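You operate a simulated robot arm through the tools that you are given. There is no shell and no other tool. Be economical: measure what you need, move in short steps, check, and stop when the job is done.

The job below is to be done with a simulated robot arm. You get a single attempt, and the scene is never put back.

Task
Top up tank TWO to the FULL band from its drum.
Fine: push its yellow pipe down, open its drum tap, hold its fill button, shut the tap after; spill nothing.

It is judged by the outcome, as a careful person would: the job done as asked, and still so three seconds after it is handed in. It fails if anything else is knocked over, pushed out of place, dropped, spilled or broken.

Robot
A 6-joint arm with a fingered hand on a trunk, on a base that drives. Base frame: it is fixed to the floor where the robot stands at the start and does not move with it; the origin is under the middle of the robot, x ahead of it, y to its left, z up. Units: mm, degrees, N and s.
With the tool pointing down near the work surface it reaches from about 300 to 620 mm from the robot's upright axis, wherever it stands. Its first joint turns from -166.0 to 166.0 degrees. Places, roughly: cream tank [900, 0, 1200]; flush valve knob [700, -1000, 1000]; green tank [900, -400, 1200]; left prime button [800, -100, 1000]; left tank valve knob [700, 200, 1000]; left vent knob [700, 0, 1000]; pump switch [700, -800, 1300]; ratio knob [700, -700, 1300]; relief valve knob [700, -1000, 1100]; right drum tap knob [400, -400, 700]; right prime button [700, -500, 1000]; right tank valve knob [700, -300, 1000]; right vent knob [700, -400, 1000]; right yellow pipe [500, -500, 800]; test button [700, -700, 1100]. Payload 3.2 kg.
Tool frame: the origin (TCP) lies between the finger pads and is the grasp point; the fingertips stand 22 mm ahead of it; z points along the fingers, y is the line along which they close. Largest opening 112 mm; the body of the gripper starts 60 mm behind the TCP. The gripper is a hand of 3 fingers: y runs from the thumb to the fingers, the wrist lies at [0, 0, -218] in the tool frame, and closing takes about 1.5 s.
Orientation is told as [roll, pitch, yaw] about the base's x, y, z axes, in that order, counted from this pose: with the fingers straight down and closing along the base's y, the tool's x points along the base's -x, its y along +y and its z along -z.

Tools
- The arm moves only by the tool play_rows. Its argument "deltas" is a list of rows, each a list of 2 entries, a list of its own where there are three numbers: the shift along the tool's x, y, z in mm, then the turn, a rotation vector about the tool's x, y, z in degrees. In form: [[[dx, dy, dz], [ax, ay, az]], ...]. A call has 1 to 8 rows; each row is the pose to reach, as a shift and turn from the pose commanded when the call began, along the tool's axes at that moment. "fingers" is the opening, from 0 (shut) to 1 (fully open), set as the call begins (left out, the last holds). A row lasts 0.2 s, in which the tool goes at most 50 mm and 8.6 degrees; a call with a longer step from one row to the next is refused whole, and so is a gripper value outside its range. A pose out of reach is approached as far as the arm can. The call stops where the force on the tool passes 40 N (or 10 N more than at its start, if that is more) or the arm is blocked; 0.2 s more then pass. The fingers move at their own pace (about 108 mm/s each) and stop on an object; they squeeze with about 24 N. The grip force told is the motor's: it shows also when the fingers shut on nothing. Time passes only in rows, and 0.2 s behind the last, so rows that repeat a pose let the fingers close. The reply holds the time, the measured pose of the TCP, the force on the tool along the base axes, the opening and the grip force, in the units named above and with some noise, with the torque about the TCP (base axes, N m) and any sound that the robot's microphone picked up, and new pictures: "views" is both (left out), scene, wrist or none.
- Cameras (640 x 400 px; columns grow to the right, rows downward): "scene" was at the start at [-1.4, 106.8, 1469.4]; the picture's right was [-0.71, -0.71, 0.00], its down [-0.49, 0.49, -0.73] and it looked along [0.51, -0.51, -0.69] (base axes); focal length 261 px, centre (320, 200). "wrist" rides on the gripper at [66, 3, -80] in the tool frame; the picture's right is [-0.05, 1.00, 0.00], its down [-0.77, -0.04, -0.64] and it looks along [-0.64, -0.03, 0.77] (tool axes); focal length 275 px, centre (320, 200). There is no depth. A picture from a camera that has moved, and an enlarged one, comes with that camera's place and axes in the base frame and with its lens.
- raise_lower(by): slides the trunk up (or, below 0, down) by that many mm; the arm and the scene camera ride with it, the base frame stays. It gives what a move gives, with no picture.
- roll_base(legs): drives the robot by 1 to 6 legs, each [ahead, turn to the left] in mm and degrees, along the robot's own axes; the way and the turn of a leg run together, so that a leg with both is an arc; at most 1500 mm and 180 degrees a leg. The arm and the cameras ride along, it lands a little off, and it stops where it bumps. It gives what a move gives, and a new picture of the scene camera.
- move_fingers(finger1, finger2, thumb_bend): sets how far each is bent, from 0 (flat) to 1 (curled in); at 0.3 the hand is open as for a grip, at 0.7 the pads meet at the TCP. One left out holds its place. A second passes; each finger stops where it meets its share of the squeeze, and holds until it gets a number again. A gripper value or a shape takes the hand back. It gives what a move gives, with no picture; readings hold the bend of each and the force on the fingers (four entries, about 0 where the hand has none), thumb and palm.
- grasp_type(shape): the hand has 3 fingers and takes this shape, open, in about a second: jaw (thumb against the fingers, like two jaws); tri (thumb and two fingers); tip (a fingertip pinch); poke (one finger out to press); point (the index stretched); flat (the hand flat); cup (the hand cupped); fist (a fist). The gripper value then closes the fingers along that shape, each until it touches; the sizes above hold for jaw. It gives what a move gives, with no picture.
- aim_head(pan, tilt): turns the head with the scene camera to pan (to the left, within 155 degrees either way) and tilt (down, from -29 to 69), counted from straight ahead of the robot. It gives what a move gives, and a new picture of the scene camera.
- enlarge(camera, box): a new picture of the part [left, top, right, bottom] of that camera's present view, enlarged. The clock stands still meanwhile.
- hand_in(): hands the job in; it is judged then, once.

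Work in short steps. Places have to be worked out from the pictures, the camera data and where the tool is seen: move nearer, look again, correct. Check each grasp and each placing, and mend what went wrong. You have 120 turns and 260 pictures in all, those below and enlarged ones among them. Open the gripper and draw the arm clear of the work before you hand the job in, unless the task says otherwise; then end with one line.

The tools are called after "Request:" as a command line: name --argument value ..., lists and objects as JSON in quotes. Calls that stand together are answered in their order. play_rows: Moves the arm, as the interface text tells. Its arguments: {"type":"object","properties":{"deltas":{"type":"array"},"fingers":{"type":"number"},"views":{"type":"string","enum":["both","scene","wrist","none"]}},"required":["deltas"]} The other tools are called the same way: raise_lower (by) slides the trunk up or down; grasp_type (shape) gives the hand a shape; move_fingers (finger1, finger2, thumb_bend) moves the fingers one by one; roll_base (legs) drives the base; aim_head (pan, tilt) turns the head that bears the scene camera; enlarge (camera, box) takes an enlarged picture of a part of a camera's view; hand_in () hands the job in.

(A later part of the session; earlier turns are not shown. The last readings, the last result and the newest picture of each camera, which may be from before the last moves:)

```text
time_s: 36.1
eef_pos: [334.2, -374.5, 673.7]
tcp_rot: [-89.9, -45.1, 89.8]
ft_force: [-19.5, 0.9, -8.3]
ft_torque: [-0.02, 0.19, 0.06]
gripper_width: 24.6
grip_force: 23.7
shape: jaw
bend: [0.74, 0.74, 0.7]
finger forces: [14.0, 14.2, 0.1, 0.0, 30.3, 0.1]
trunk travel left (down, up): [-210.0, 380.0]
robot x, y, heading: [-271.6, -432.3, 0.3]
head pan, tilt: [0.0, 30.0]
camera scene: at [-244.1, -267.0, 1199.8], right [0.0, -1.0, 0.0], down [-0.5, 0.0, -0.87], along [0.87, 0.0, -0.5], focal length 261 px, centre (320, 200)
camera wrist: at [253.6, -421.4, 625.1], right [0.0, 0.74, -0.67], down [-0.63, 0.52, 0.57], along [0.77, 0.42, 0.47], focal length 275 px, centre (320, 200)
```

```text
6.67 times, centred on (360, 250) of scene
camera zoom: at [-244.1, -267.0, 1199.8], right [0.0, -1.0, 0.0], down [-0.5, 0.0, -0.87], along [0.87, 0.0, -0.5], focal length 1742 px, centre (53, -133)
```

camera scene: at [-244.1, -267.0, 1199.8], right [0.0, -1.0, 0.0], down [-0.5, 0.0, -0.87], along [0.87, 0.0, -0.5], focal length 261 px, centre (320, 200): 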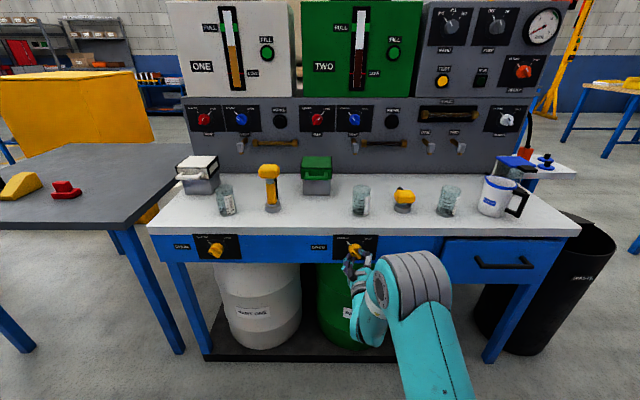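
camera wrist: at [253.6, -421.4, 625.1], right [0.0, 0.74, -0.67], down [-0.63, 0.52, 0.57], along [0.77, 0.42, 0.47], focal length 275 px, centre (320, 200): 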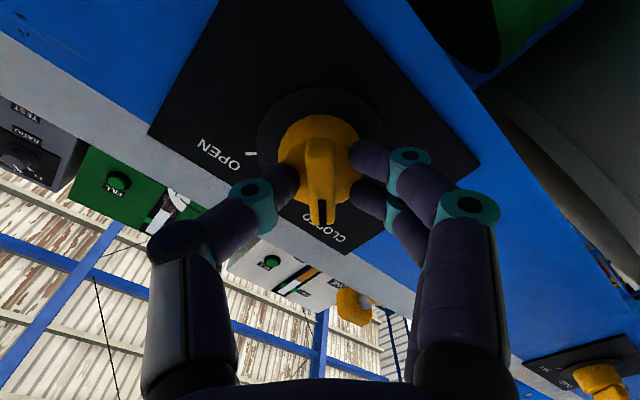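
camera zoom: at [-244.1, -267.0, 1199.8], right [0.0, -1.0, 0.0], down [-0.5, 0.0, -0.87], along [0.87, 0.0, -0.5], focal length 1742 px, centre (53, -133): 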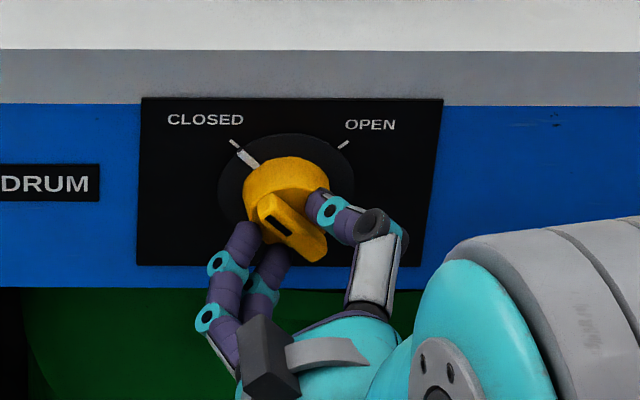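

The fingertips caught the knob's round body and pushed back with 19 N. I open slightly, back off 10 mm and close on the bar alone.

Request:
play_rows --deltas '[[[0, 0, -4], [0, 0, 0]], [[0, 0, -10], [0, 0, 0]], [[0, 0, -10], [0, 0, 0]]]' --fingers 0.6 --views "none"

Request:
play_rows --deltas '[[[0, 0, 0], [0, 0, 0]], [[0, 0, 0], [0, 0, 0]], [[0, 0, 0], [0, 0, 0]], [[0, 0, 0], [0, 0, 0]], [[0, 0, 0], [0, 0, 0]]]' --fingers 0 --views "none"

Request:
enlarge --camera "wrist" --box '[200, 50, 440, 250]'

Request:
enlarge --camera "scene" --box '[320, 220, 400, 280]'

```text
time_s: 36.9
eef_pos: [325.8, -376.5, 676.2]
tcp_rot: [-90.1, -45.0, 89.9]
ft_force: [0.4, 0.5, 0.1]
ft_torque: [0.01, 0.0, 0.02]
gripper_width: 67.1
grip_force: 0.1
shape: jaw
bend: [0.71, 0.71, 0.71]
finger forces: [0.0, 0.0, 0.0, 0.0, 0.0, 0.0]
trunk travel left (down, up): [-210.0, 380.0]
robot x, y, heading: [-270.0, -435.9, 0.1]
head pan, tilt: [0.0, 30.0]
```

```text
time_s: 38.1
eef_pos: [326.0, -375.6, 674.6]
tcp_rot: [-89.9, -45.0, 89.8]
ft_force: [3.0, 1.3, 0.2]
ft_torque: [-0.01, 0.03, 0.05]
gripper_width: 5.7
grip_force: 24.3
shape: jaw
bend: [0.71, 0.71, 0.7]
finger forces: [10.8, 10.7, 0.1, 0.0, 20.8, 0.1]
trunk travel left (down, up): [-210.0, 380.0]
robot x, y, heading: [-275.2, -437.0, 0.1]
head pan, tilt: [0.0, 30.0]
```

```text
2.00 times, centred on (320, 150) of wrist
camera zoom: at [245.5, -421.2, 625.4], right [0.0, 0.74, -0.67], down [-0.63, 0.52, 0.57], along [0.77, 0.42, 0.47], focal length 551 px, centre (320, 300)
```

zoom: 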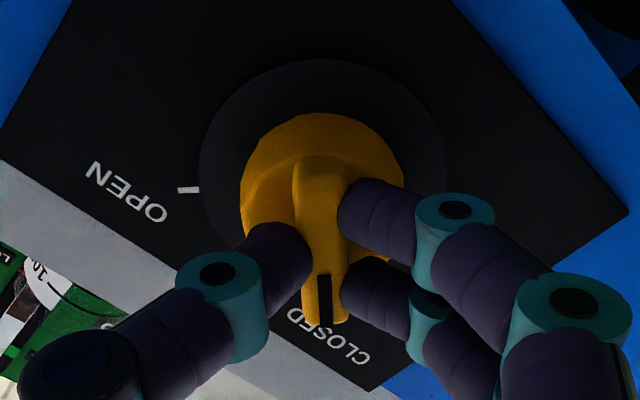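

```text
6.67 times, centred on (360, 250) of scene
camera zoom: at [-242.7, -267.0, 1199.9], right [0.0, -1.0, 0.0], down [-0.5, 0.0, -0.87], along [0.87, 0.0, -0.5], focal length 1742 px, centre (53, -133)
```

zoom: 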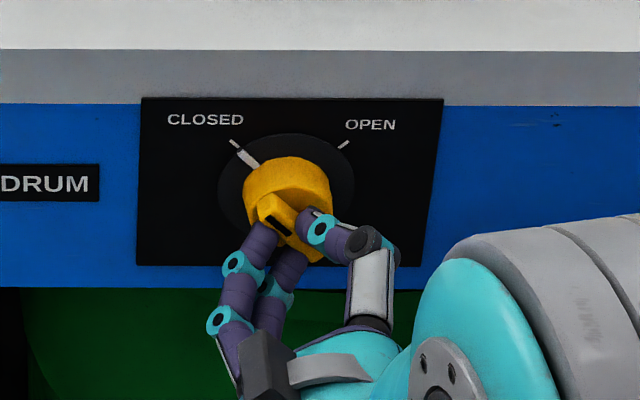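

The bar is firmly gripped. I turn clockwise 45° first and watch the forces.

Request:
play_rows --deltas '[[[0, 0, 0], [0, 0, 7.5]], [[0, 0, 0], [0, 0, 15]], [[0, 0, 0], [0, 0, 22.5]], [[0, 0, 0], [0, 0, 30]], [[0, 0, 0], [0, 0, 37.5]], [[0, 0, 0], [0, 0, 45]]]' --views "none"

Request:
enlarge --camera "scene" --box '[320, 220, 400, 280]'

```text
time_s: 39.5
eef_pos: [326.7, -376.2, 674.5]
tcp_rot: [86.9, -89.9, -87.2]
ft_force: [3.6, 3.9, -2.3]
ft_torque: [0.0, 0.03, 0.11]
gripper_width: 5.7
grip_force: 24.1
shape: jaw
bend: [0.71, 0.71, 0.7]
finger forces: [12.2, 12.1, 0.0, 0.1, 20.2, 0.0]
trunk travel left (down, up): [-210.0, 380.0]
robot x, y, heading: [-275.2, -435.9, 0.0]
head pan, tilt: [0.0, 30.0]
```

```text
6.67 times, centred on (360, 250) of scene
camera zoom: at [-242.5, -266.7, 1199.8], right [0.0, -1.0, 0.0], down [-0.5, 0.0, -0.87], along [0.87, 0.0, -0.5], focal length 1742 px, centre (53, -133)
```

zoom: 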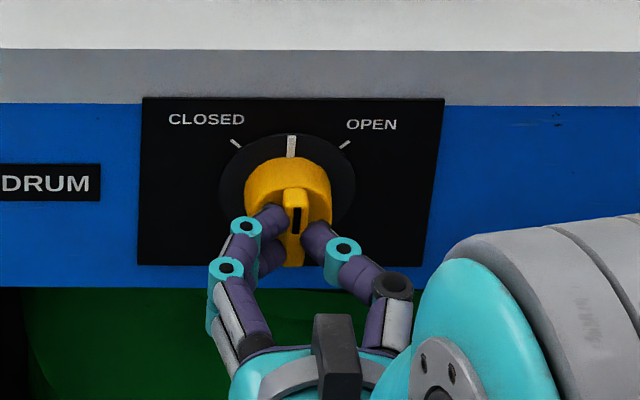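

The knob follows well and now points straight up. I continue the remaining 45°.

Request:
play_rows --deltas '[[[0, 0, 0], [0, 0, 7.5]], [[0, 0, 0], [0, 0, 15]], [[0, 0, 0], [0, 0, 22.5]], [[0, 0, 0], [0, 0, 30]], [[0, 0, 0], [0, 0, 37.5]], [[0, 0, 0], [0, 0, 45]]]' --views "none"

Request:
enlarge --camera "scene" --box '[320, 220, 400, 280]'

```text
time_s: 40.9
eef_pos: [327.4, -374.7, 674.3]
tcp_rot: [90.1, -44.9, -90.2]
ft_force: [-0.1, 8.6, -3.9]
ft_torque: [0.0, 0.01, 0.15]
gripper_width: 5.3
grip_force: 24.0
shape: jaw
bend: [0.71, 0.71, 0.7]
finger forces: [12.3, 12.0, 0.0, 0.0, 21.5, 0.1]
trunk travel left (down, up): [-210.0, 380.0]
robot x, y, heading: [-274.5, -433.2, 0.2]
head pan, tilt: [0.0, 30.0]
```

```text
6.67 times, centred on (360, 250) of scene
camera zoom: at [-242.6, -266.2, 1199.8], right [0.0, -1.0, 0.0], down [-0.5, 0.0, -0.87], along [0.87, 0.0, -0.5], focal length 1742 px, centre (53, -133)
```

zoom: 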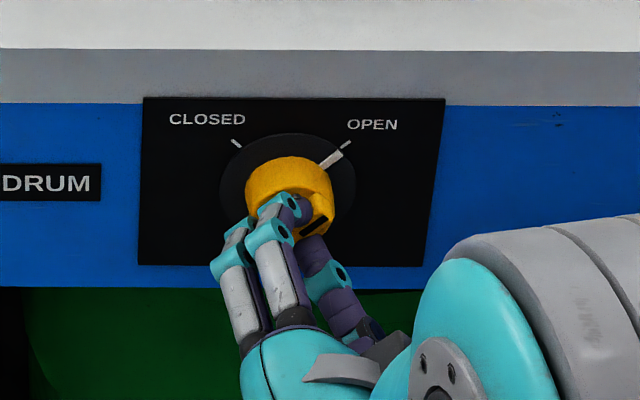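

The tap points to OPEN. I release, back off, roll level and raise the trunk towards the FILL button height.

Request:
play_rows --deltas '[[[0, 0, 0], [0, 0, 0]], [[0, 0, 0], [0, 0, 0]], [[0, 0, -15], [0, 0, 0]], [[0, 0, -50], [0, 0, 0]], [[0, 0, -85], [0, 0, 0]]]' --fingers 0.8 --views "none"

Request:
play_rows --deltas '[[[0, 0, 0], [0, 0, -8]], [[0, 0, 0], [0, 0, -16]], [[0, 0, 0], [0, 0, -24]], [[0, 0, 0], [0, 0, -32]], [[0, 0, 0], [0, 0, -40]], [[0, 0, 0], [0, 0, -45]], [[0, 0, 0], [0, 0, -45]]]' --fingers 0 --views "scene"

Request:
raise_lower --by 370

Request:
aim_head --pan 0 --tilt 25

```text
time_s: 42.1
eef_pos: [243.8, -376.4, 674.4]
tcp_rot: [90.2, -45.0, -90.4]
ft_force: [0.2, -0.3, 0.3]
ft_torque: [0.02, 0.01, -0.03]
gripper_width: 89.5
grip_force: 0.0
shape: jaw
bend: [0.59, 0.59, 0.55]
finger forces: [0.0, 0.0, 0.0, 0.0, 0.1, 0.0]
trunk travel left (down, up): [-210.0, 380.0]
robot x, y, heading: [-273.2, -433.0, 0.0]
head pan, tilt: [0.0, 30.0]
```

```text
time_s: 43.7
eef_pos: [241.6, -376.0, 675.0]
tcp_rot: [-105.1, -89.9, 104.8]
ft_force: [-0.8, 0.0, 0.3]
ft_torque: [0.04, -0.01, -0.02]
gripper_width: 0.2
grip_force: 24.4
shape: jaw
bend: [0.67, 0.67, 0.74]
finger forces: [0.0, 0.0, 0.0, 0.0, 0.1, 0.0]
trunk travel left (down, up): [-210.0, 380.0]
robot x, y, heading: [-273.2, -435.1, -0.0]
head pan, tilt: [0.0, 30.0]
camera scene: at [-243.0, -267.0, 1199.9], right [0.0, -1.0, 0.0], down [-0.5, 0.0, -0.87], along [0.87, 0.0, -0.5], focal length 261 px, centre (320, 200)
```

scene: 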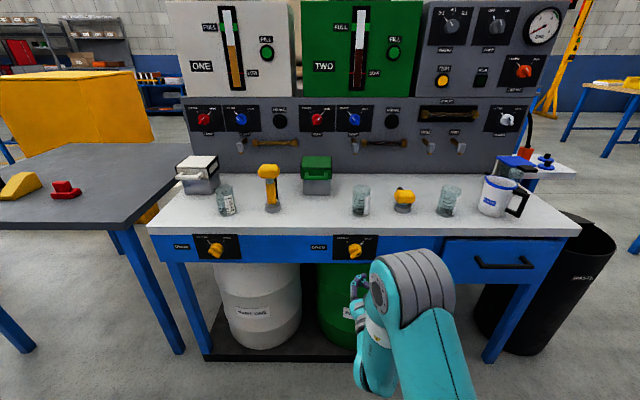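

```text
time_s: 47.3
eef_pos: [242.2, -375.5, 1044.8]
tcp_rot: [-155.5, -90.0, 155.2]
ft_force: [0.1, 0.6, -0.3]
ft_torque: [0.02, -0.03, -0.02]
gripper_width: 0.1
grip_force: 24.1
shape: jaw
bend: [0.67, 0.67, 0.74]
finger forces: [0.0, 0.1, 0.0, 0.0, 0.1, 0.0]
trunk travel left (down, up): [-580.0, 10.0]
robot x, y, heading: [-273.5, -436.5, 0.3]
head pan, tilt: [0.0, 30.0]
```

```text
time_s: 47.9
eef_pos: [243.0, -375.5, 1044.4]
tcp_rot: [-150.5, -90.0, 150.3]
ft_force: [-0.6, 0.4, -0.4]
ft_torque: [-0.01, 0.02, -0.02]
gripper_width: 0.2
grip_force: 23.6
shape: jaw
bend: [0.67, 0.67, 0.74]
finger forces: [0.1, 0.1, 0.0, 0.1, 0.0, 0.0]
trunk travel left (down, up): [-580.0, 10.0]
robot x, y, heading: [-273.8, -434.2, -0.1]
head pan, tilt: [0.0, 25.0]
camera scene: at [-241.3, -267.0, 1577.8], right [0.0, -1.0, 0.0], down [-0.42, 0.0, -0.91], along [0.91, 0.0, -0.42], focal length 261 px, centre (320, 200)
```

scene: 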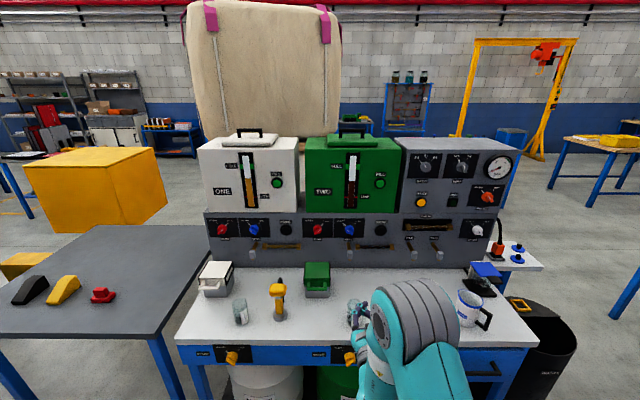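

By triangulating the two trunk heights, the FILL button is at about (762,-513,1191). I move the hand to that y and z here in free space before driving forward.

Request:
play_rows --deltas '[[[-30, -28, 0], [0, 0, 0]], [[-60, -56, 0], [0, 0, 0]], [[-90, -84, 0], [0, 0, 0]], [[-120, -112, 0], [0, 0, 0]], [[-147, -137, 0], [0, 0, 0]], [[-147, -137, 0], [0, 0, 0]]]' --views "none"

Request:
roll_base --legs '[[215, 0]]'

Request:
enlarge --camera "wrist" --box '[0, 0, 640, 400]'

```text
time_s: 49.3
eef_pos: [240.3, -511.6, 1191.8]
tcp_rot: [-101.6, -90.0, 101.5]
ft_force: [-0.4, -0.1, 0.4]
ft_torque: [0.03, 0.02, -0.01]
gripper_width: 0.0
grip_force: 23.7
shape: jaw
bend: [0.67, 0.67, 0.74]
finger forces: [0.0, 0.0, 0.1, 0.0, 0.0, 0.0]
trunk travel left (down, up): [-580.0, 10.0]
robot x, y, heading: [-272.4, -432.2, -0.0]
head pan, tilt: [0.0, 25.0]
```

```text
time_s: 51.0
eef_pos: [455.5, -515.1, 1192.7]
tcp_rot: [-33.1, -90.0, 32.6]
ft_force: [0.7, 0.2, -0.1]
ft_torque: [-0.03, 0.03, 0.0]
gripper_width: 0.2
grip_force: 24.2
shape: jaw
bend: [0.67, 0.67, 0.74]
finger forces: [0.0, 0.1, 0.1, 0.1, 0.1, 0.1]
trunk travel left (down, up): [-580.0, 10.0]
robot x, y, heading: [-57.7, -434.6, -0.4]
head pan, tilt: [0.0, 25.0]
camera scene: at [-25.0, -268.0, 1577.9], right [0.0, -1.0, 0.0], down [-0.42, 0.0, -0.91], along [0.91, 0.0, -0.42], focal length 261 px, centre (320, 200)
```

scene: 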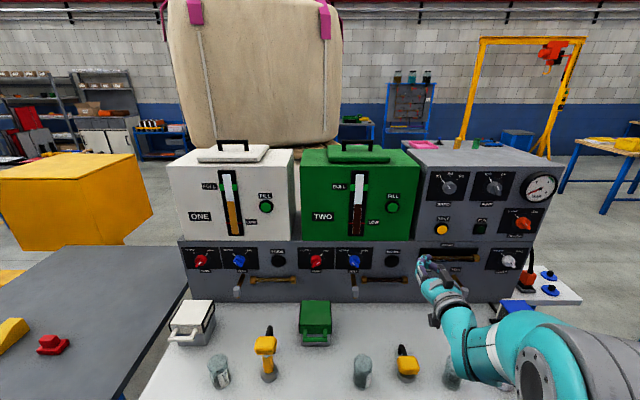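

```text
1.00 times, centred on (320, 200) of wrist (not enlarged: the box is as wide or as high as the picture)
camera zoom: at [376.1, -511.9, 1125.8], right [0.01, 1.0, 0.05], down [-0.64, -0.03, 0.77], along [0.77, -0.04, 0.64], focal length 275 px, centre (320, 200)
```

zoom: 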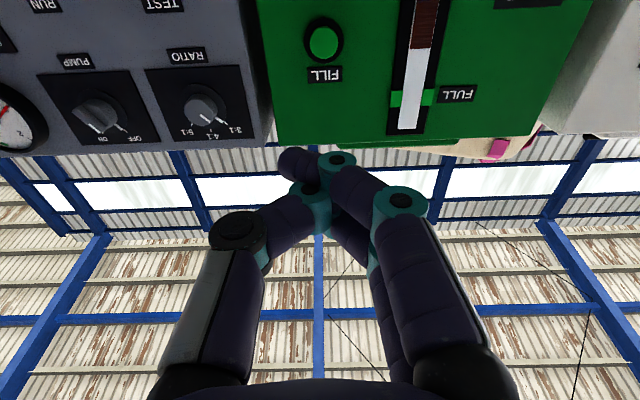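

Triangulating again gives the button at (753,-514,1190), in line with the hand. I advance until the tips are about 35 mm short.

Request:
play_rows --deltas '[[[0, 0, 40], [0, 0, 0]], [[0, 0, 80], [0, 0, 0]], [[1, 1, 120], [0, 0, 0]], [[1, 1, 160], [0, 0, 0]], [[2, 2, 200], [0, 0, 0]], [[2, 2, 240], [0, 0, 0]], [[2, 2, 240], [0, 0, 0]]]'

Request:
enlarge --camera "scene" --box '[320, 150, 440, 260]'

```text
time_s: 52.6
eef_pos: [698.0, -516.7, 1192.5]
tcp_rot: [-125.2, -90.0, 124.6]
ft_force: [0.7, -0.4, -0.2]
ft_torque: [-0.01, -0.02, 0.02]
gripper_width: 0.1
grip_force: 24.5
shape: jaw
bend: [0.67, 0.67, 0.74]
finger forces: [0.1, 0.0, 0.0, 0.0, 0.1, 0.1]
trunk travel left (down, up): [-580.0, 10.0]
robot x, y, heading: [-59.2, -439.2, -0.3]
head pan, tilt: [0.0, 25.0]
camera scene: at [-26.3, -268.0, 1577.9], right [0.0, -1.0, 0.0], down [-0.42, 0.0, -0.91], along [0.91, 0.0, -0.42], focal length 261 px, centre (320, 200)
camera wrist: at [616.7, -513.0, 1125.0], right [0.01, 1.0, 0.05], down [-0.64, -0.03, 0.77], along [0.77, -0.04, 0.64], focal length 275 px, centre (320, 200)
```

scene: 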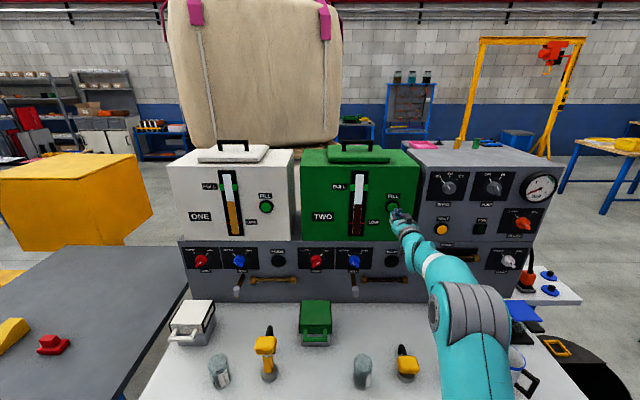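
wrist: 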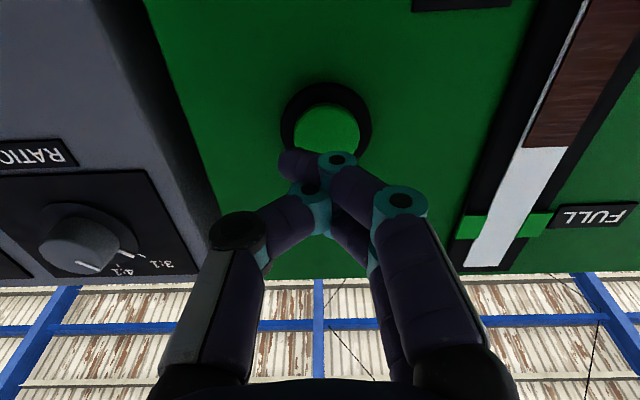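

```text
3.64 times, centred on (380, 205) of scene
camera zoom: at [-26.3, -268.0, 1577.9], right [0.0, -1.0, 0.0], down [-0.42, 0.0, -0.91], along [0.91, 0.0, -0.42], focal length 950 px, centre (102, 182)
```

zoom: 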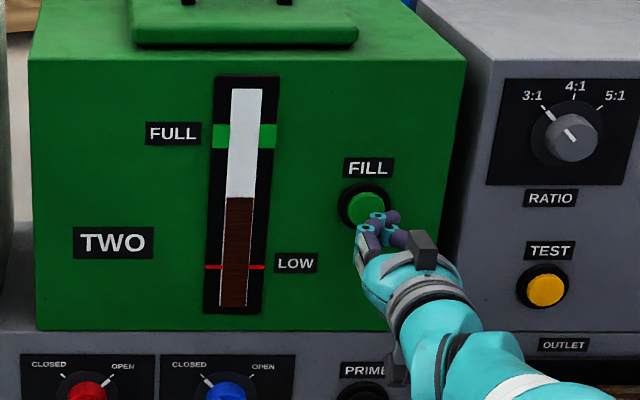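

The tips are in line. I creep forward to touch, watching the force and gauge.

Request:
play_rows --deltas '[[[1, 2, 10], [0, 0, 0]], [[2, 3, 20], [0, 0, 0]], [[2, 3, 26], [0, 0, 0]], [[2, 3, 31], [0, 0, 0]]]' --views "wrist"

Request:
enlarge --camera "scene" --box '[320, 150, 440, 260]'

```text
time_s: 53.6
eef_pos: [726.8, -512.2, 1189.2]
tcp_rot: [170.2, -89.9, -170.9]
ft_force: [-2.3, 0.7, -0.7]
ft_torque: [-0.01, -0.01, 0.01]
gripper_width: 0.1
grip_force: 23.9
shape: jaw
bend: [0.67, 0.67, 0.75]
finger forces: [0.1, 0.0, 0.1, 0.0, 0.0, 0.1]
trunk travel left (down, up): [-580.0, 10.0]
robot x, y, heading: [-58.4, -436.5, -0.2]
head pan, tilt: [0.0, 25.0]
heard: click
camera wrist: at [646.2, -509.5, 1122.8], right [0.01, 1.0, 0.05], down [-0.64, -0.03, 0.77], along [0.77, -0.04, 0.64], focal length 275 px, centre (320, 200)
```

wrist: 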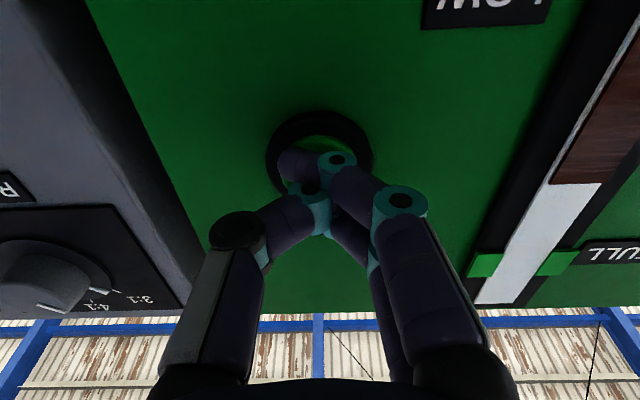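

```text
3.64 times, centred on (380, 205) of scene
camera zoom: at [-26.7, -267.9, 1577.9], right [0.0, -1.0, 0.0], down [-0.42, 0.0, -0.91], along [0.91, 0.0, -0.42], focal length 950 px, centre (102, 182)
```

zoom: 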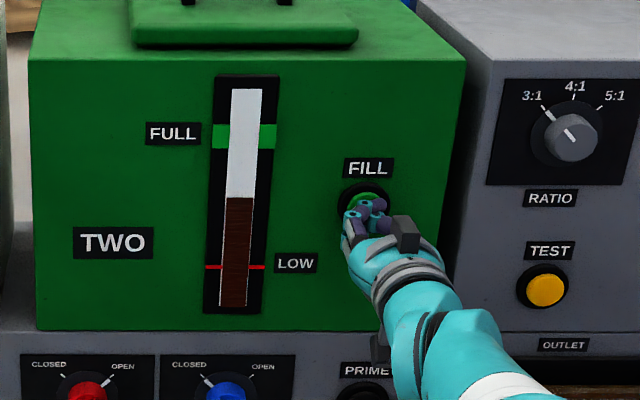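

I heard a click, so the button is making contact. I hold for about 1.2 s to measure the fill rate.

Request:
play_rows --deltas '[[[0, 0, 1], [0, 0, 0]], [[0, 0, 1], [0, 0, 0]], [[0, 0, 1], [0, 0, 0]], [[0, 0, 1], [0, 0, 0]], [[0, 0, 1], [0, 0, 0]]]' --views "none"

Request:
enlarge --camera "scene" --box '[320, 150, 440, 260]'

```text
time_s: 54.8
eef_pos: [727.8, -511.5, 1189.4]
tcp_rot: [-165.7, -89.8, 165.1]
ft_force: [-3.7, 0.7, -1.0]
ft_torque: [-0.03, 0.02, -0.01]
gripper_width: 0.0
grip_force: 23.9
shape: jaw
bend: [0.67, 0.67, 0.75]
finger forces: [0.0, 0.0, 0.1, 0.0, 0.0, 0.0]
trunk travel left (down, up): [-580.0, 10.0]
robot x, y, heading: [-57.0, -437.0, -0.3]
head pan, tilt: [0.0, 25.0]
```

```text
3.64 times, centred on (380, 205) of scene
camera zoom: at [-26.9, -267.9, 1577.9], right [0.0, -1.0, 0.0], down [-0.42, 0.0, -0.91], along [0.91, 0.0, -0.42], focal length 950 px, centre (102, 182)
```

zoom: 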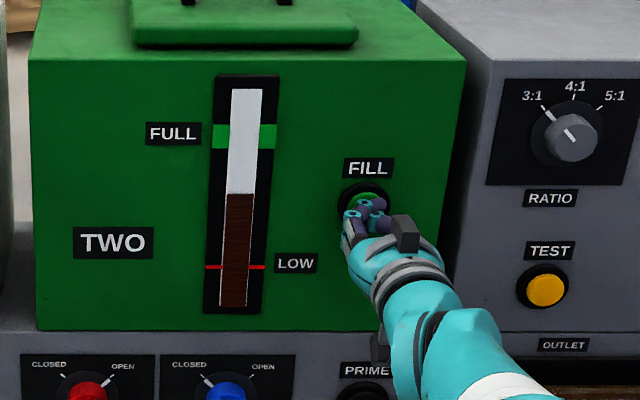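

It's filling at about 3 px/s in this zoom, so it needs roughly 18 s more. I hold in steps and check for leaks.

Request:
play_rows --deltas '[[[0, 0, 0], [0, 0, 0]], [[0, 0, 0], [0, 0, 0]], [[0, 0, 0], [0, 0, 0]], [[0, 0, 0], [0, 0, 0]], [[0, 0, 0], [0, 0, 0]], [[0, 0, 0], [0, 0, 0]], [[0, 0, 0], [0, 0, 0]], [[0, 0, 0], [0, 0, 0]]]' --views "none"

Request:
play_rows --deltas '[[[0, 0, 0], [0, 0, 0]], [[0, 0, 0], [0, 0, 0]], [[0, 0, 0], [0, 0, 0]], [[0, 0, 0], [0, 0, 0]], [[0, 0, 0], [0, 0, 0]], [[0, 0, 0], [0, 0, 0]], [[0, 0, 0], [0, 0, 0]], [[0, 0, 0], [0, 0, 0]]]' --views "scene"

Request:
enlarge --camera "scene" --box '[320, 150, 440, 260]'

```text
time_s: 56.6
eef_pos: [727.1, -512.5, 1189.6]
tcp_rot: [-165.3, -89.9, 164.8]
ft_force: [-3.8, 0.8, -0.3]
ft_torque: [0.01, -0.03, 0.01]
gripper_width: 0.0
grip_force: 24.0
shape: jaw
bend: [0.67, 0.67, 0.75]
finger forces: [0.0, 0.0, 0.0, 0.1, 0.1, 0.1]
trunk travel left (down, up): [-580.0, 10.0]
robot x, y, heading: [-58.0, -432.3, -0.1]
head pan, tilt: [0.0, 25.0]
```

```text
time_s: 58.4
eef_pos: [728.9, -512.7, 1188.6]
tcp_rot: [-166.1, -89.9, 165.5]
ft_force: [-2.3, 0.7, 0.2]
ft_torque: [0.04, -0.01, -0.01]
gripper_width: 0.0
grip_force: 23.9
shape: jaw
bend: [0.67, 0.67, 0.75]
finger forces: [0.0, 0.0, 0.0, 0.0, 0.0, 0.1]
trunk travel left (down, up): [-580.0, 10.0]
robot x, y, heading: [-59.0, -433.0, -0.2]
head pan, tilt: [0.0, 25.0]
camera scene: at [-26.8, -267.9, 1577.9], right [0.0, -1.0, 0.0], down [-0.42, 0.0, -0.91], along [0.91, 0.0, -0.42], focal length 261 px, centre (320, 200)
```

scene: 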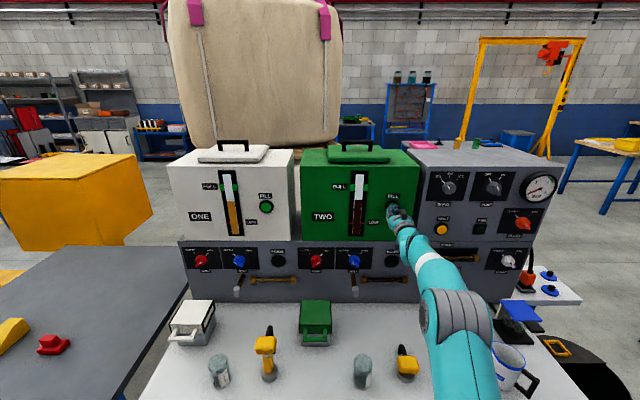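

```text
3.64 times, centred on (380, 205) of scene
camera zoom: at [-26.8, -267.9, 1577.9], right [0.0, -1.0, 0.0], down [-0.42, 0.0, -0.91], along [0.91, 0.0, -0.42], focal length 950 px, centre (102, 182)
```

zoom: 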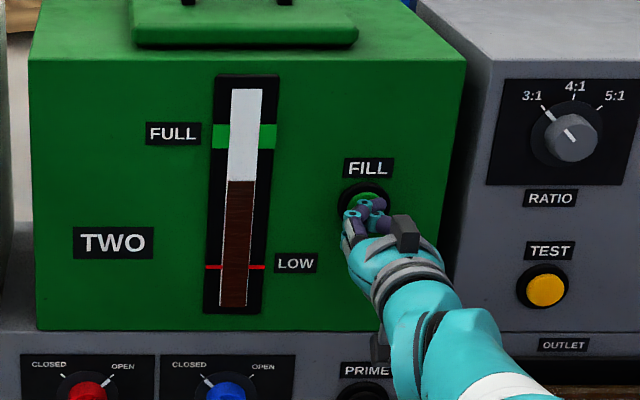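

The level is at 181 and the target band centre is 137, which leaves about 13 s. I hold four more steps.

Request:
play_rows --deltas '[[[0, 0, 0], [0, 0, 0]], [[0, 0, 0], [0, 0, 0]], [[0, 0, 0], [0, 0, 0]], [[0, 0, 0], [0, 0, 0]], [[0, 0, 0], [0, 0, 0]], [[0, 0, 0], [0, 0, 0]], [[0, 0, 0], [0, 0, 0]], [[0, 0, 0], [0, 0, 0]]]' --views "none"

Request:
play_rows --deltas '[[[0, 0, 0], [0, 0, 0]], [[0, 0, 0], [0, 0, 0]], [[0, 0, 0], [0, 0, 0]], [[0, 0, 0], [0, 0, 0]], [[0, 0, 0], [0, 0, 0]], [[0, 0, 0], [0, 0, 0]], [[0, 0, 0], [0, 0, 0]], [[0, 0, 0], [0, 0, 0]]]' --views "none"

Request:
play_rows --deltas '[[[0, 0, 0], [0, 0, 0]], [[0, 0, 0], [0, 0, 0]], [[0, 0, 0], [0, 0, 0]], [[0, 0, 0], [0, 0, 0]], [[0, 0, 0], [0, 0, 0]], [[0, 0, 0], [0, 0, 0]], [[0, 0, 0], [0, 0, 0]], [[0, 0, 0], [0, 0, 0]]]' --views "none"

Request:
play_rows --deltas '[[[0, 0, 0], [0, 0, 0]], [[0, 0, 0], [0, 0, 0]], [[0, 0, 0], [0, 0, 0]], [[0, 0, 0], [0, 0, 0]], [[0, 0, 0], [0, 0, 0]], [[0, 0, 0], [0, 0, 0]], [[0, 0, 0], [0, 0, 0]], [[0, 0, 0], [0, 0, 0]]]' --views "none"

Request:
enlarge --camera "scene" --box '[320, 150, 440, 260]'

```text
time_s: 60.2
eef_pos: [727.3, -512.4, 1189.6]
tcp_rot: [-165.3, -89.9, 164.8]
ft_force: [-3.1, 0.1, -0.1]
ft_torque: [0.02, 0.02, -0.03]
gripper_width: 0.0
grip_force: 23.9
shape: jaw
bend: [0.67, 0.67, 0.75]
finger forces: [0.0, 0.0, 0.0, 0.0, 0.1, 0.1]
trunk travel left (down, up): [-580.0, 10.0]
robot x, y, heading: [-59.7, -432.4, -0.2]
head pan, tilt: [0.0, 25.0]
```

```text
time_s: 62.0
eef_pos: [728.0, -511.3, 1189.6]
tcp_rot: [-165.6, -89.8, 164.9]
ft_force: [-3.6, 1.3, 0.0]
ft_torque: [0.02, -0.03, 0.04]
gripper_width: 0.2
grip_force: 24.0
shape: jaw
bend: [0.67, 0.67, 0.75]
finger forces: [0.1, 0.0, 0.0, 0.1, 0.0, 0.0]
trunk travel left (down, up): [-580.0, 10.0]
robot x, y, heading: [-61.1, -432.8, -0.2]
head pan, tilt: [0.0, 25.0]
```

```text
time_s: 63.8
eef_pos: [728.5, -512.1, 1189.2]
tcp_rot: [-165.8, -89.9, 165.2]
ft_force: [-3.3, 0.6, -0.2]
ft_torque: [0.0, 0.0, 0.03]
gripper_width: 0.0
grip_force: 23.7
shape: jaw
bend: [0.67, 0.67, 0.75]
finger forces: [0.0, 0.0, 0.0, 0.0, 0.0, 0.1]
trunk travel left (down, up): [-580.0, 10.0]
robot x, y, heading: [-62.8, -432.6, -0.1]
head pan, tilt: [0.0, 25.0]
```

```text
time_s: 65.6
eef_pos: [726.9, -512.6, 1189.9]
tcp_rot: [-166.1, -89.9, 165.4]
ft_force: [-3.6, 1.5, 0.6]
ft_torque: [-0.01, 0.01, -0.02]
gripper_width: 0.0
grip_force: 23.9
shape: jaw
bend: [0.67, 0.67, 0.75]
finger forces: [0.0, 0.0, 0.0, 0.0, 0.1, 0.1]
trunk travel left (down, up): [-580.0, 10.0]
robot x, y, heading: [-58.2, -434.6, -0.0]
head pan, tilt: [0.0, 25.0]
```

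```text
3.64 times, centred on (380, 205) of scene
camera zoom: at [-26.8, -267.9, 1577.9], right [0.0, -1.0, 0.0], down [-0.42, 0.0, -0.91], along [0.91, 0.0, -0.42], focal length 950 px, centre (102, 182)
```

zoom: 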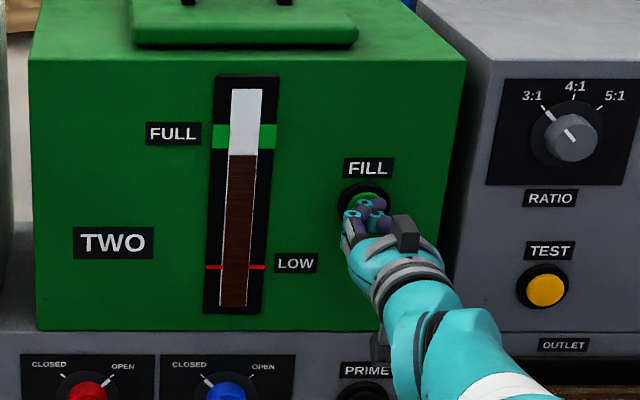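

The level is 155 and rising 3.6 px/s, so about 5 s remain to mid-band. I do two more holds and then check.

Request:
play_rows --deltas '[[[0, 0, 0], [0, 0, 0]], [[0, 0, 0], [0, 0, 0]], [[0, 0, 0], [0, 0, 0]], [[0, 0, 0], [0, 0, 0]], [[0, 0, 0], [0, 0, 0]], [[0, 0, 0], [0, 0, 0]], [[0, 0, 0], [0, 0, 0]], [[0, 0, 0], [0, 0, 0]]]' --views "none"

Request:
play_rows --deltas '[[[0, 0, 0], [0, 0, 0]], [[0, 0, 0], [0, 0, 0]], [[0, 0, 0], [0, 0, 0]], [[0, 0, 0], [0, 0, 0]], [[0, 0, 0], [0, 0, 0]], [[0, 0, 0], [0, 0, 0]], [[0, 0, 0], [0, 0, 0]], [[0, 0, 0], [0, 0, 0]]]' --views "none"

Request:
enlarge --camera "scene" --box '[335, 165, 385, 215]'

```text
time_s: 67.4
eef_pos: [727.1, -512.4, 1190.6]
tcp_rot: [-166.8, -89.9, 166.4]
ft_force: [-2.9, 0.1, -0.6]
ft_torque: [0.0, -0.02, 0.01]
gripper_width: 0.0
grip_force: 24.1
shape: jaw
bend: [0.67, 0.67, 0.75]
finger forces: [0.0, 0.1, 0.0, 0.1, 0.1, 0.0]
trunk travel left (down, up): [-580.0, 10.0]
robot x, y, heading: [-58.3, -435.5, -0.2]
head pan, tilt: [0.0, 25.0]
```

```text
time_s: 69.2
eef_pos: [728.1, -512.5, 1188.3]
tcp_rot: [-166.8, -89.9, 166.2]
ft_force: [-2.8, -0.2, -0.1]
ft_torque: [0.01, 0.01, -0.01]
gripper_width: 0.0
grip_force: 23.7
shape: jaw
bend: [0.67, 0.67, 0.75]
finger forces: [0.0, 0.1, 0.0, 0.0, 0.0, 0.0]
trunk travel left (down, up): [-580.0, 10.0]
robot x, y, heading: [-60.2, -439.0, -0.1]
head pan, tilt: [0.0, 25.0]
```

```text
8.00 times, centred on (360, 190) of scene
camera zoom: at [-26.8, -267.8, 1577.9], right [0.0, -1.0, 0.0], down [-0.42, 0.0, -0.91], along [0.91, 0.0, -0.42], focal length 2090 px, centre (0, 280)
```

zoom: 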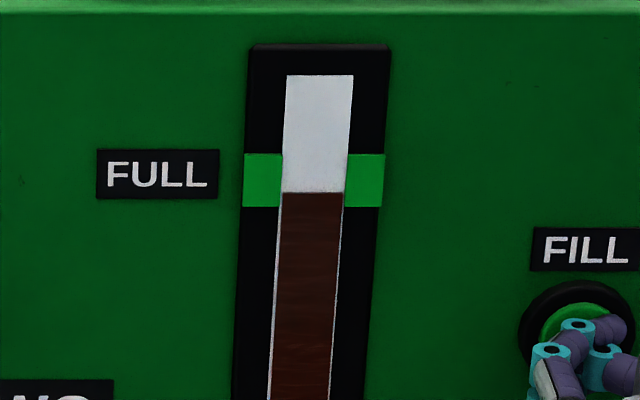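

The level is just inside the band at 192, with the centre at 180 and a rate near 8 px/s. I hold 1.2 s more and then withdraw.

Request:
play_rows --deltas '[[[0, 0, 0], [0, 0, 0]], [[0, 0, 0], [0, 0, 0]], [[0, 0, 0], [0, 0, 0]], [[0, 0, 0], [0, 0, 0]], [[0, 0, 0], [0, 0, 0]], [[0, 0, -25], [0, 0, 0]], [[0, 0, -60], [0, 0, 0]], [[0, 0, -100], [0, 0, 0]]]' --views "none"

Request:
enlarge --camera "scene" --box '[335, 165, 385, 215]'

Request:
play_rows --deltas '[[[0, 0, -40], [0, 0, 0]], [[0, 0, -80], [0, 0, 0]], [[0, 0, -120], [0, 0, 0]], [[0, 0, -160], [0, 0, 0]], [[0, 0, -170], [0, 0, 0]]]' --views "none"

Request:
roll_base --legs '[[-215, 0]]'

Request:
enlarge --camera "scene" --box '[310, 140, 400, 220]'

```text
time_s: 71.0
eef_pos: [627.8, -510.5, 1190.5]
tcp_rot: [176.0, -89.9, -176.5]
ft_force: [-0.3, -0.7, 0.5]
ft_torque: [0.01, 0.0, 0.0]
gripper_width: 0.0
grip_force: 23.9
shape: jaw
bend: [0.67, 0.67, 0.75]
finger forces: [0.0, 0.0, 0.0, 0.0, 0.0, 0.0]
trunk travel left (down, up): [-580.0, 10.0]
robot x, y, heading: [-60.0, -435.2, -0.3]
head pan, tilt: [0.0, 25.0]
```

```text
8.00 times, centred on (360, 190) of scene
camera zoom: at [-26.9, -267.9, 1577.9], right [0.0, -1.0, 0.0], down [-0.42, 0.0, -0.91], along [0.91, 0.0, -0.42], focal length 2090 px, centre (0, 280)
```

zoom: 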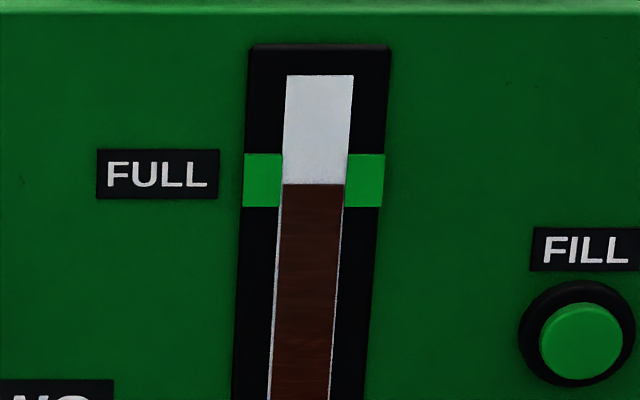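

```text
time_s: 72.2
eef_pos: [457.1, -508.2, 1188.7]
tcp_rot: [129.5, -90.0, -130.1]
ft_force: [0.3, 0.3, -0.2]
ft_torque: [-0.01, 0.0, -0.02]
gripper_width: 0.1
grip_force: 23.9
shape: jaw
bend: [0.67, 0.67, 0.75]
finger forces: [0.1, 0.0, 0.0, 0.1, 0.1, 0.0]
trunk travel left (down, up): [-580.0, 10.0]
robot x, y, heading: [-58.7, -433.4, -0.4]
head pan, tilt: [0.0, 25.0]
```

```text
time_s: 73.9
eef_pos: [237.4, -506.2, 1188.0]
tcp_rot: [-173.2, -89.8, 172.7]
ft_force: [0.4, -0.5, -1.0]
ft_torque: [0.02, 0.01, -0.01]
gripper_width: 0.0
grip_force: 23.5
shape: jaw
bend: [0.67, 0.67, 0.75]
finger forces: [0.1, 0.0, 0.0, 0.0, 0.1, 0.0]
trunk travel left (down, up): [-580.0, 10.0]
robot x, y, heading: [-279.0, -435.8, -0.1]
head pan, tilt: [0.0, 25.0]
camera scene: at [-246.2, -267.3, 1577.9], right [0.0, -1.0, 0.0], down [-0.42, 0.0, -0.91], along [0.91, 0.0, -0.42], focal length 261 px, centre (320, 200)
```

scene: 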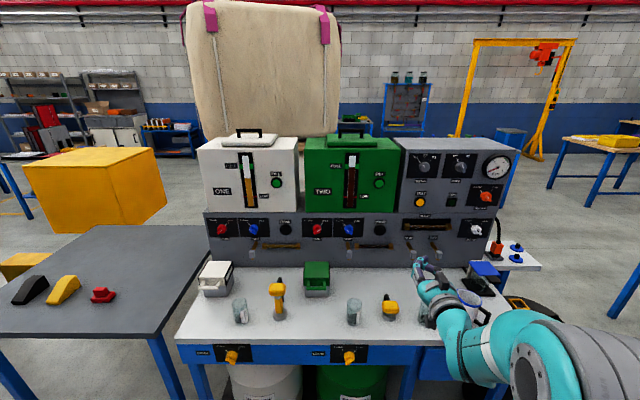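

```text
5.00 times, centred on (355, 180) of scene
camera zoom: at [-246.2, -267.3, 1577.9], right [0.0, -1.0, 0.0], down [-0.42, 0.0, -0.91], along [0.91, 0.0, -0.42], focal length 1306 px, centre (145, 300)
```

zoom: 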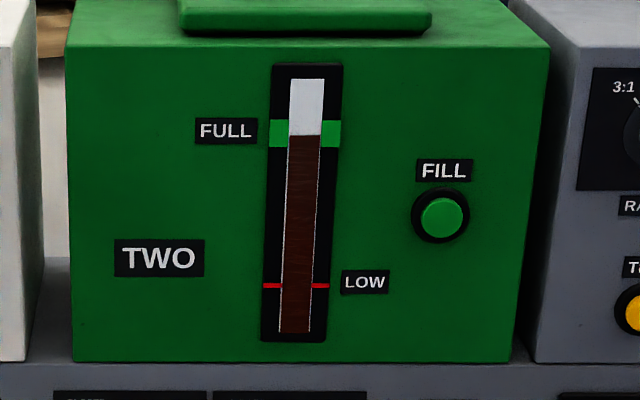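

The level is stable mid-band with the button released. Now I retrace to shut the tap: hand to y=-375, trunk down, roll +45°.

Request:
play_rows --deltas '[[[30, 26, 0], [0, 0, 0]], [[60, 52, 0], [0, 0, 0]], [[90, 78, 0], [0, 0, 0]], [[120, 104, 0], [0, 0, 0]], [[143, 131, 0], [0, 0, 0]], [[143, 131, 0], [0, 0, 0]]]' --fingers 0.8 --views "none"

Request:
raise_lower --by -370

Request:
play_rows --deltas '[[[0, 0, 0], [0, 0, 8]], [[0, 0, 0], [0, 0, 16]], [[0, 0, 0], [0, 0, 24]], [[0, 0, 0], [0, 0, 32]], [[0, 0, 0], [0, 0, 40]], [[0, 0, 0], [0, 0, 45]], [[0, 0, 0], [0, 0, 45]]]'

```text
time_s: 75.3
eef_pos: [240.5, -375.2, 1042.2]
tcp_rot: [-141.0, -90.1, 140.4]
ft_force: [0.6, -0.3, 0.0]
ft_torque: [0.0, 0.05, -0.01]
gripper_width: 89.5
grip_force: 0.1
shape: jaw
bend: [0.59, 0.59, 0.55]
finger forces: [0.0, 0.1, 0.0, 0.1, 0.1, 0.0]
trunk travel left (down, up): [-580.0, 10.0]
robot x, y, heading: [-278.1, -437.3, -0.1]
head pan, tilt: [0.0, 25.0]
```

```text
time_s: 78.8
eef_pos: [241.5, -374.1, 673.4]
tcp_rot: [-156.3, -90.0, 155.8]
ft_force: [-0.1, -0.7, 0.2]
ft_torque: [-0.01, -0.02, 0.0]
gripper_width: 89.4
grip_force: 0.0
shape: jaw
bend: [0.59, 0.59, 0.55]
finger forces: [0.0, 0.0, 0.0, 0.0, 0.0, 0.0]
trunk travel left (down, up): [-210.0, 380.0]
robot x, y, heading: [-277.7, -433.6, -0.5]
head pan, tilt: [0.0, 25.0]
```

```text
time_s: 80.4
eef_pos: [240.8, -376.2, 672.6]
tcp_rot: [90.1, -45.0, -90.5]
ft_force: [0.0, -0.9, 0.1]
ft_torque: [0.0, -0.06, 0.0]
gripper_width: 89.4
grip_force: 0.1
shape: jaw
bend: [0.59, 0.59, 0.55]
finger forces: [0.0, 0.0, 0.0, 0.0, 0.0, 0.0]
trunk travel left (down, up): [-210.0, 380.0]
robot x, y, heading: [-279.2, -431.9, -0.2]
head pan, tilt: [0.0, 25.0]
camera scene: at [-245.1, -267.3, 1207.9], right [0.0, -1.0, 0.0], down [-0.42, 0.0, -0.91], along [0.91, 0.0, -0.42], focal length 261 px, centre (320, 200)
camera wrist: at [160.6, -326.3, 628.0], right [0.01, 0.67, 0.74], down [-0.64, -0.57, 0.52], along [0.77, -0.48, 0.43], focal length 275 px, centre (320, 200)
```

scene: 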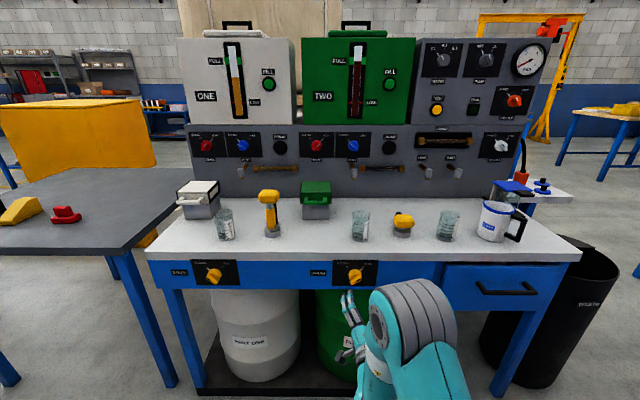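
wrist: 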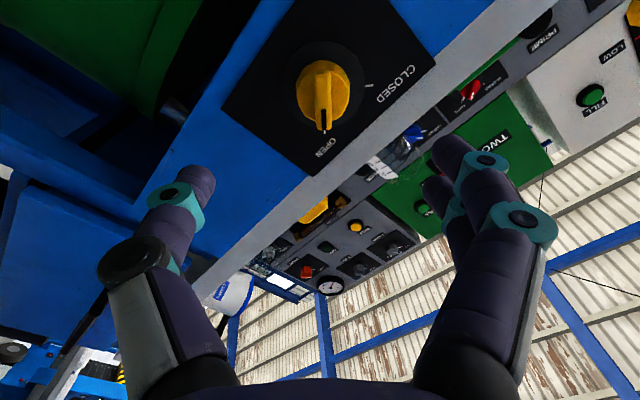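

The bar is aligned with the jaw. I advance to x=326 and close.

Request:
play_rows --deltas '[[[-1, 1, 35], [0, 0, 0]], [[-1, 1, 65], [0, 0, 0]], [[-1, 1, 85], [0, 0, 0]]]' --views "none"

Request:
play_rows --deltas '[[[0, 0, 0], [0, 0, 0]], [[0, 0, 0], [0, 0, 0]], [[0, 0, 0], [0, 0, 0]], [[0, 0, 0], [0, 0, 0]], [[0, 0, 0], [0, 0, 0]], [[0, 0, 0], [0, 0, 0]]]' --fingers 0 --views "wrist"

Request:
enlarge --camera "scene" --box '[320, 245, 400, 305]'

```text
time_s: 81.2
eef_pos: [327.5, -378.5, 673.8]
tcp_rot: [90.0, -45.0, -90.4]
ft_force: [0.7, -0.7, -0.3]
ft_torque: [0.02, -0.03, 0.02]
gripper_width: 89.4
grip_force: 0.1
shape: jaw
bend: [0.59, 0.59, 0.55]
finger forces: [0.0, 0.1, 0.0, 0.1, 0.0, 0.0]
trunk travel left (down, up): [-210.0, 380.0]
robot x, y, heading: [-281.3, -433.8, -0.2]
head pan, tilt: [0.0, 25.0]
```

```text
time_s: 82.6
eef_pos: [327.1, -376.1, 675.2]
tcp_rot: [90.0, -44.9, -90.6]
ft_force: [4.2, 0.5, 1.8]
ft_torque: [0.01, -0.01, 0.04]
gripper_width: 6.1
grip_force: 23.6
shape: jaw
bend: [0.72, 0.72, 0.7]
finger forces: [10.8, 10.9, 0.0, 0.0, 20.5, 0.0]
trunk travel left (down, up): [-210.0, 380.0]
robot x, y, heading: [-274.6, -435.7, 0.2]
head pan, tilt: [0.0, 25.0]
camera wrist: at [247.0, -328.3, 629.5], right [0.01, 0.67, 0.74], down [-0.64, -0.56, 0.52], along [0.77, -0.48, 0.43], focal length 275 px, centre (320, 200)
```

wrist: 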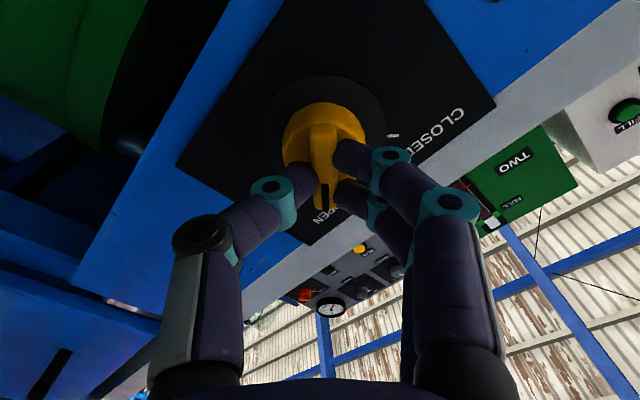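

```text
6.67 times, centred on (360, 275) of scene
camera zoom: at [-244.8, -267.2, 1207.9], right [0.0, -1.0, 0.0], down [-0.42, 0.0, -0.91], along [0.91, 0.0, -0.42], focal length 1742 px, centre (53, -300)
```

zoom: 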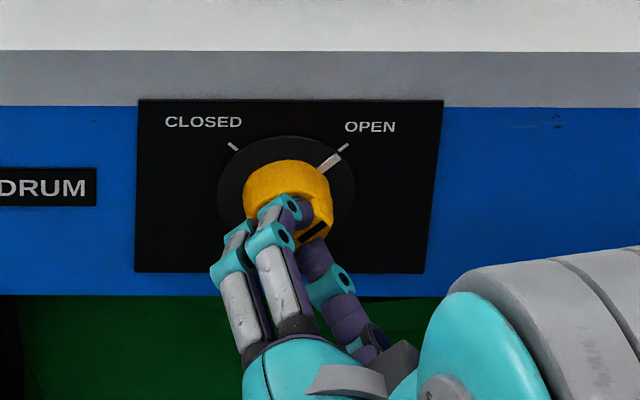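

The bar is gripped. I turn it counter-clockwise 90° to CLOSED in two steps.

Request:
play_rows --deltas '[[[0, 0, 0], [0, 0, -7.5]], [[0, 0, 0], [0, 0, -15]], [[0, 0, 0], [0, 0, -22.5]], [[0, 0, 0], [0, 0, -30]], [[0, 0, 0], [0, 0, -37.5]], [[0, 0, 0], [0, 0, -45]]]' --views "none"

Request:
play_rows --deltas '[[[0, 0, 0], [0, 0, -7.5]], [[0, 0, 0], [0, 0, -15]], [[0, 0, 0], [0, 0, -22.5]], [[0, 0, 0], [0, 0, -30]], [[0, 0, 0], [0, 0, -37.5]], [[0, 0, 0], [0, 0, -45.5]]]' --views "none"

Request:
enlarge --camera "scene" --box '[320, 245, 400, 305]'

```text
time_s: 84.0
eef_pos: [326.3, -376.8, 675.6]
tcp_rot: [-134.8, -89.7, 134.3]
ft_force: [15.4, -1.2, 12.8]
ft_torque: [0.02, -0.16, -0.04]
gripper_width: 5.5
grip_force: 24.1
shape: jaw
bend: [0.71, 0.71, 0.7]
finger forces: [9.4, 9.5, 0.0, 0.0, 20.9, 0.0]
trunk travel left (down, up): [-210.0, 380.0]
robot x, y, heading: [-276.3, -434.2, -0.5]
head pan, tilt: [0.0, 25.0]
```

```text
time_s: 85.4
eef_pos: [325.5, -375.1, 675.0]
tcp_rot: [-90.1, -44.4, 89.7]
ft_force: [14.6, 4.2, 15.1]
ft_torque: [-0.02, -0.25, 0.05]
gripper_width: 4.2
grip_force: 23.0
shape: jaw
bend: [0.71, 0.71, 0.7]
finger forces: [8.6, 8.1, 0.0, 0.0, 24.7, 0.1]
trunk travel left (down, up): [-210.0, 380.0]
robot x, y, heading: [-280.0, -437.2, -0.0]
head pan, tilt: [0.0, 25.0]
```

```text
6.67 times, centred on (360, 275) of scene
camera zoom: at [-245.4, -267.0, 1207.9], right [0.0, -1.0, 0.0], down [-0.42, 0.0, -0.91], along [0.91, 0.0, -0.42], focal length 1742 px, centre (53, -300)
```

zoom: 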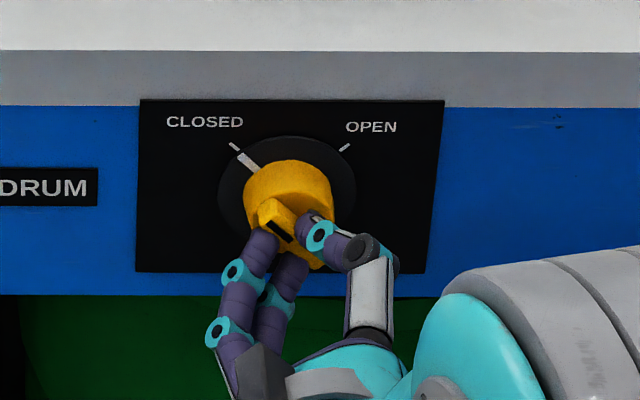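

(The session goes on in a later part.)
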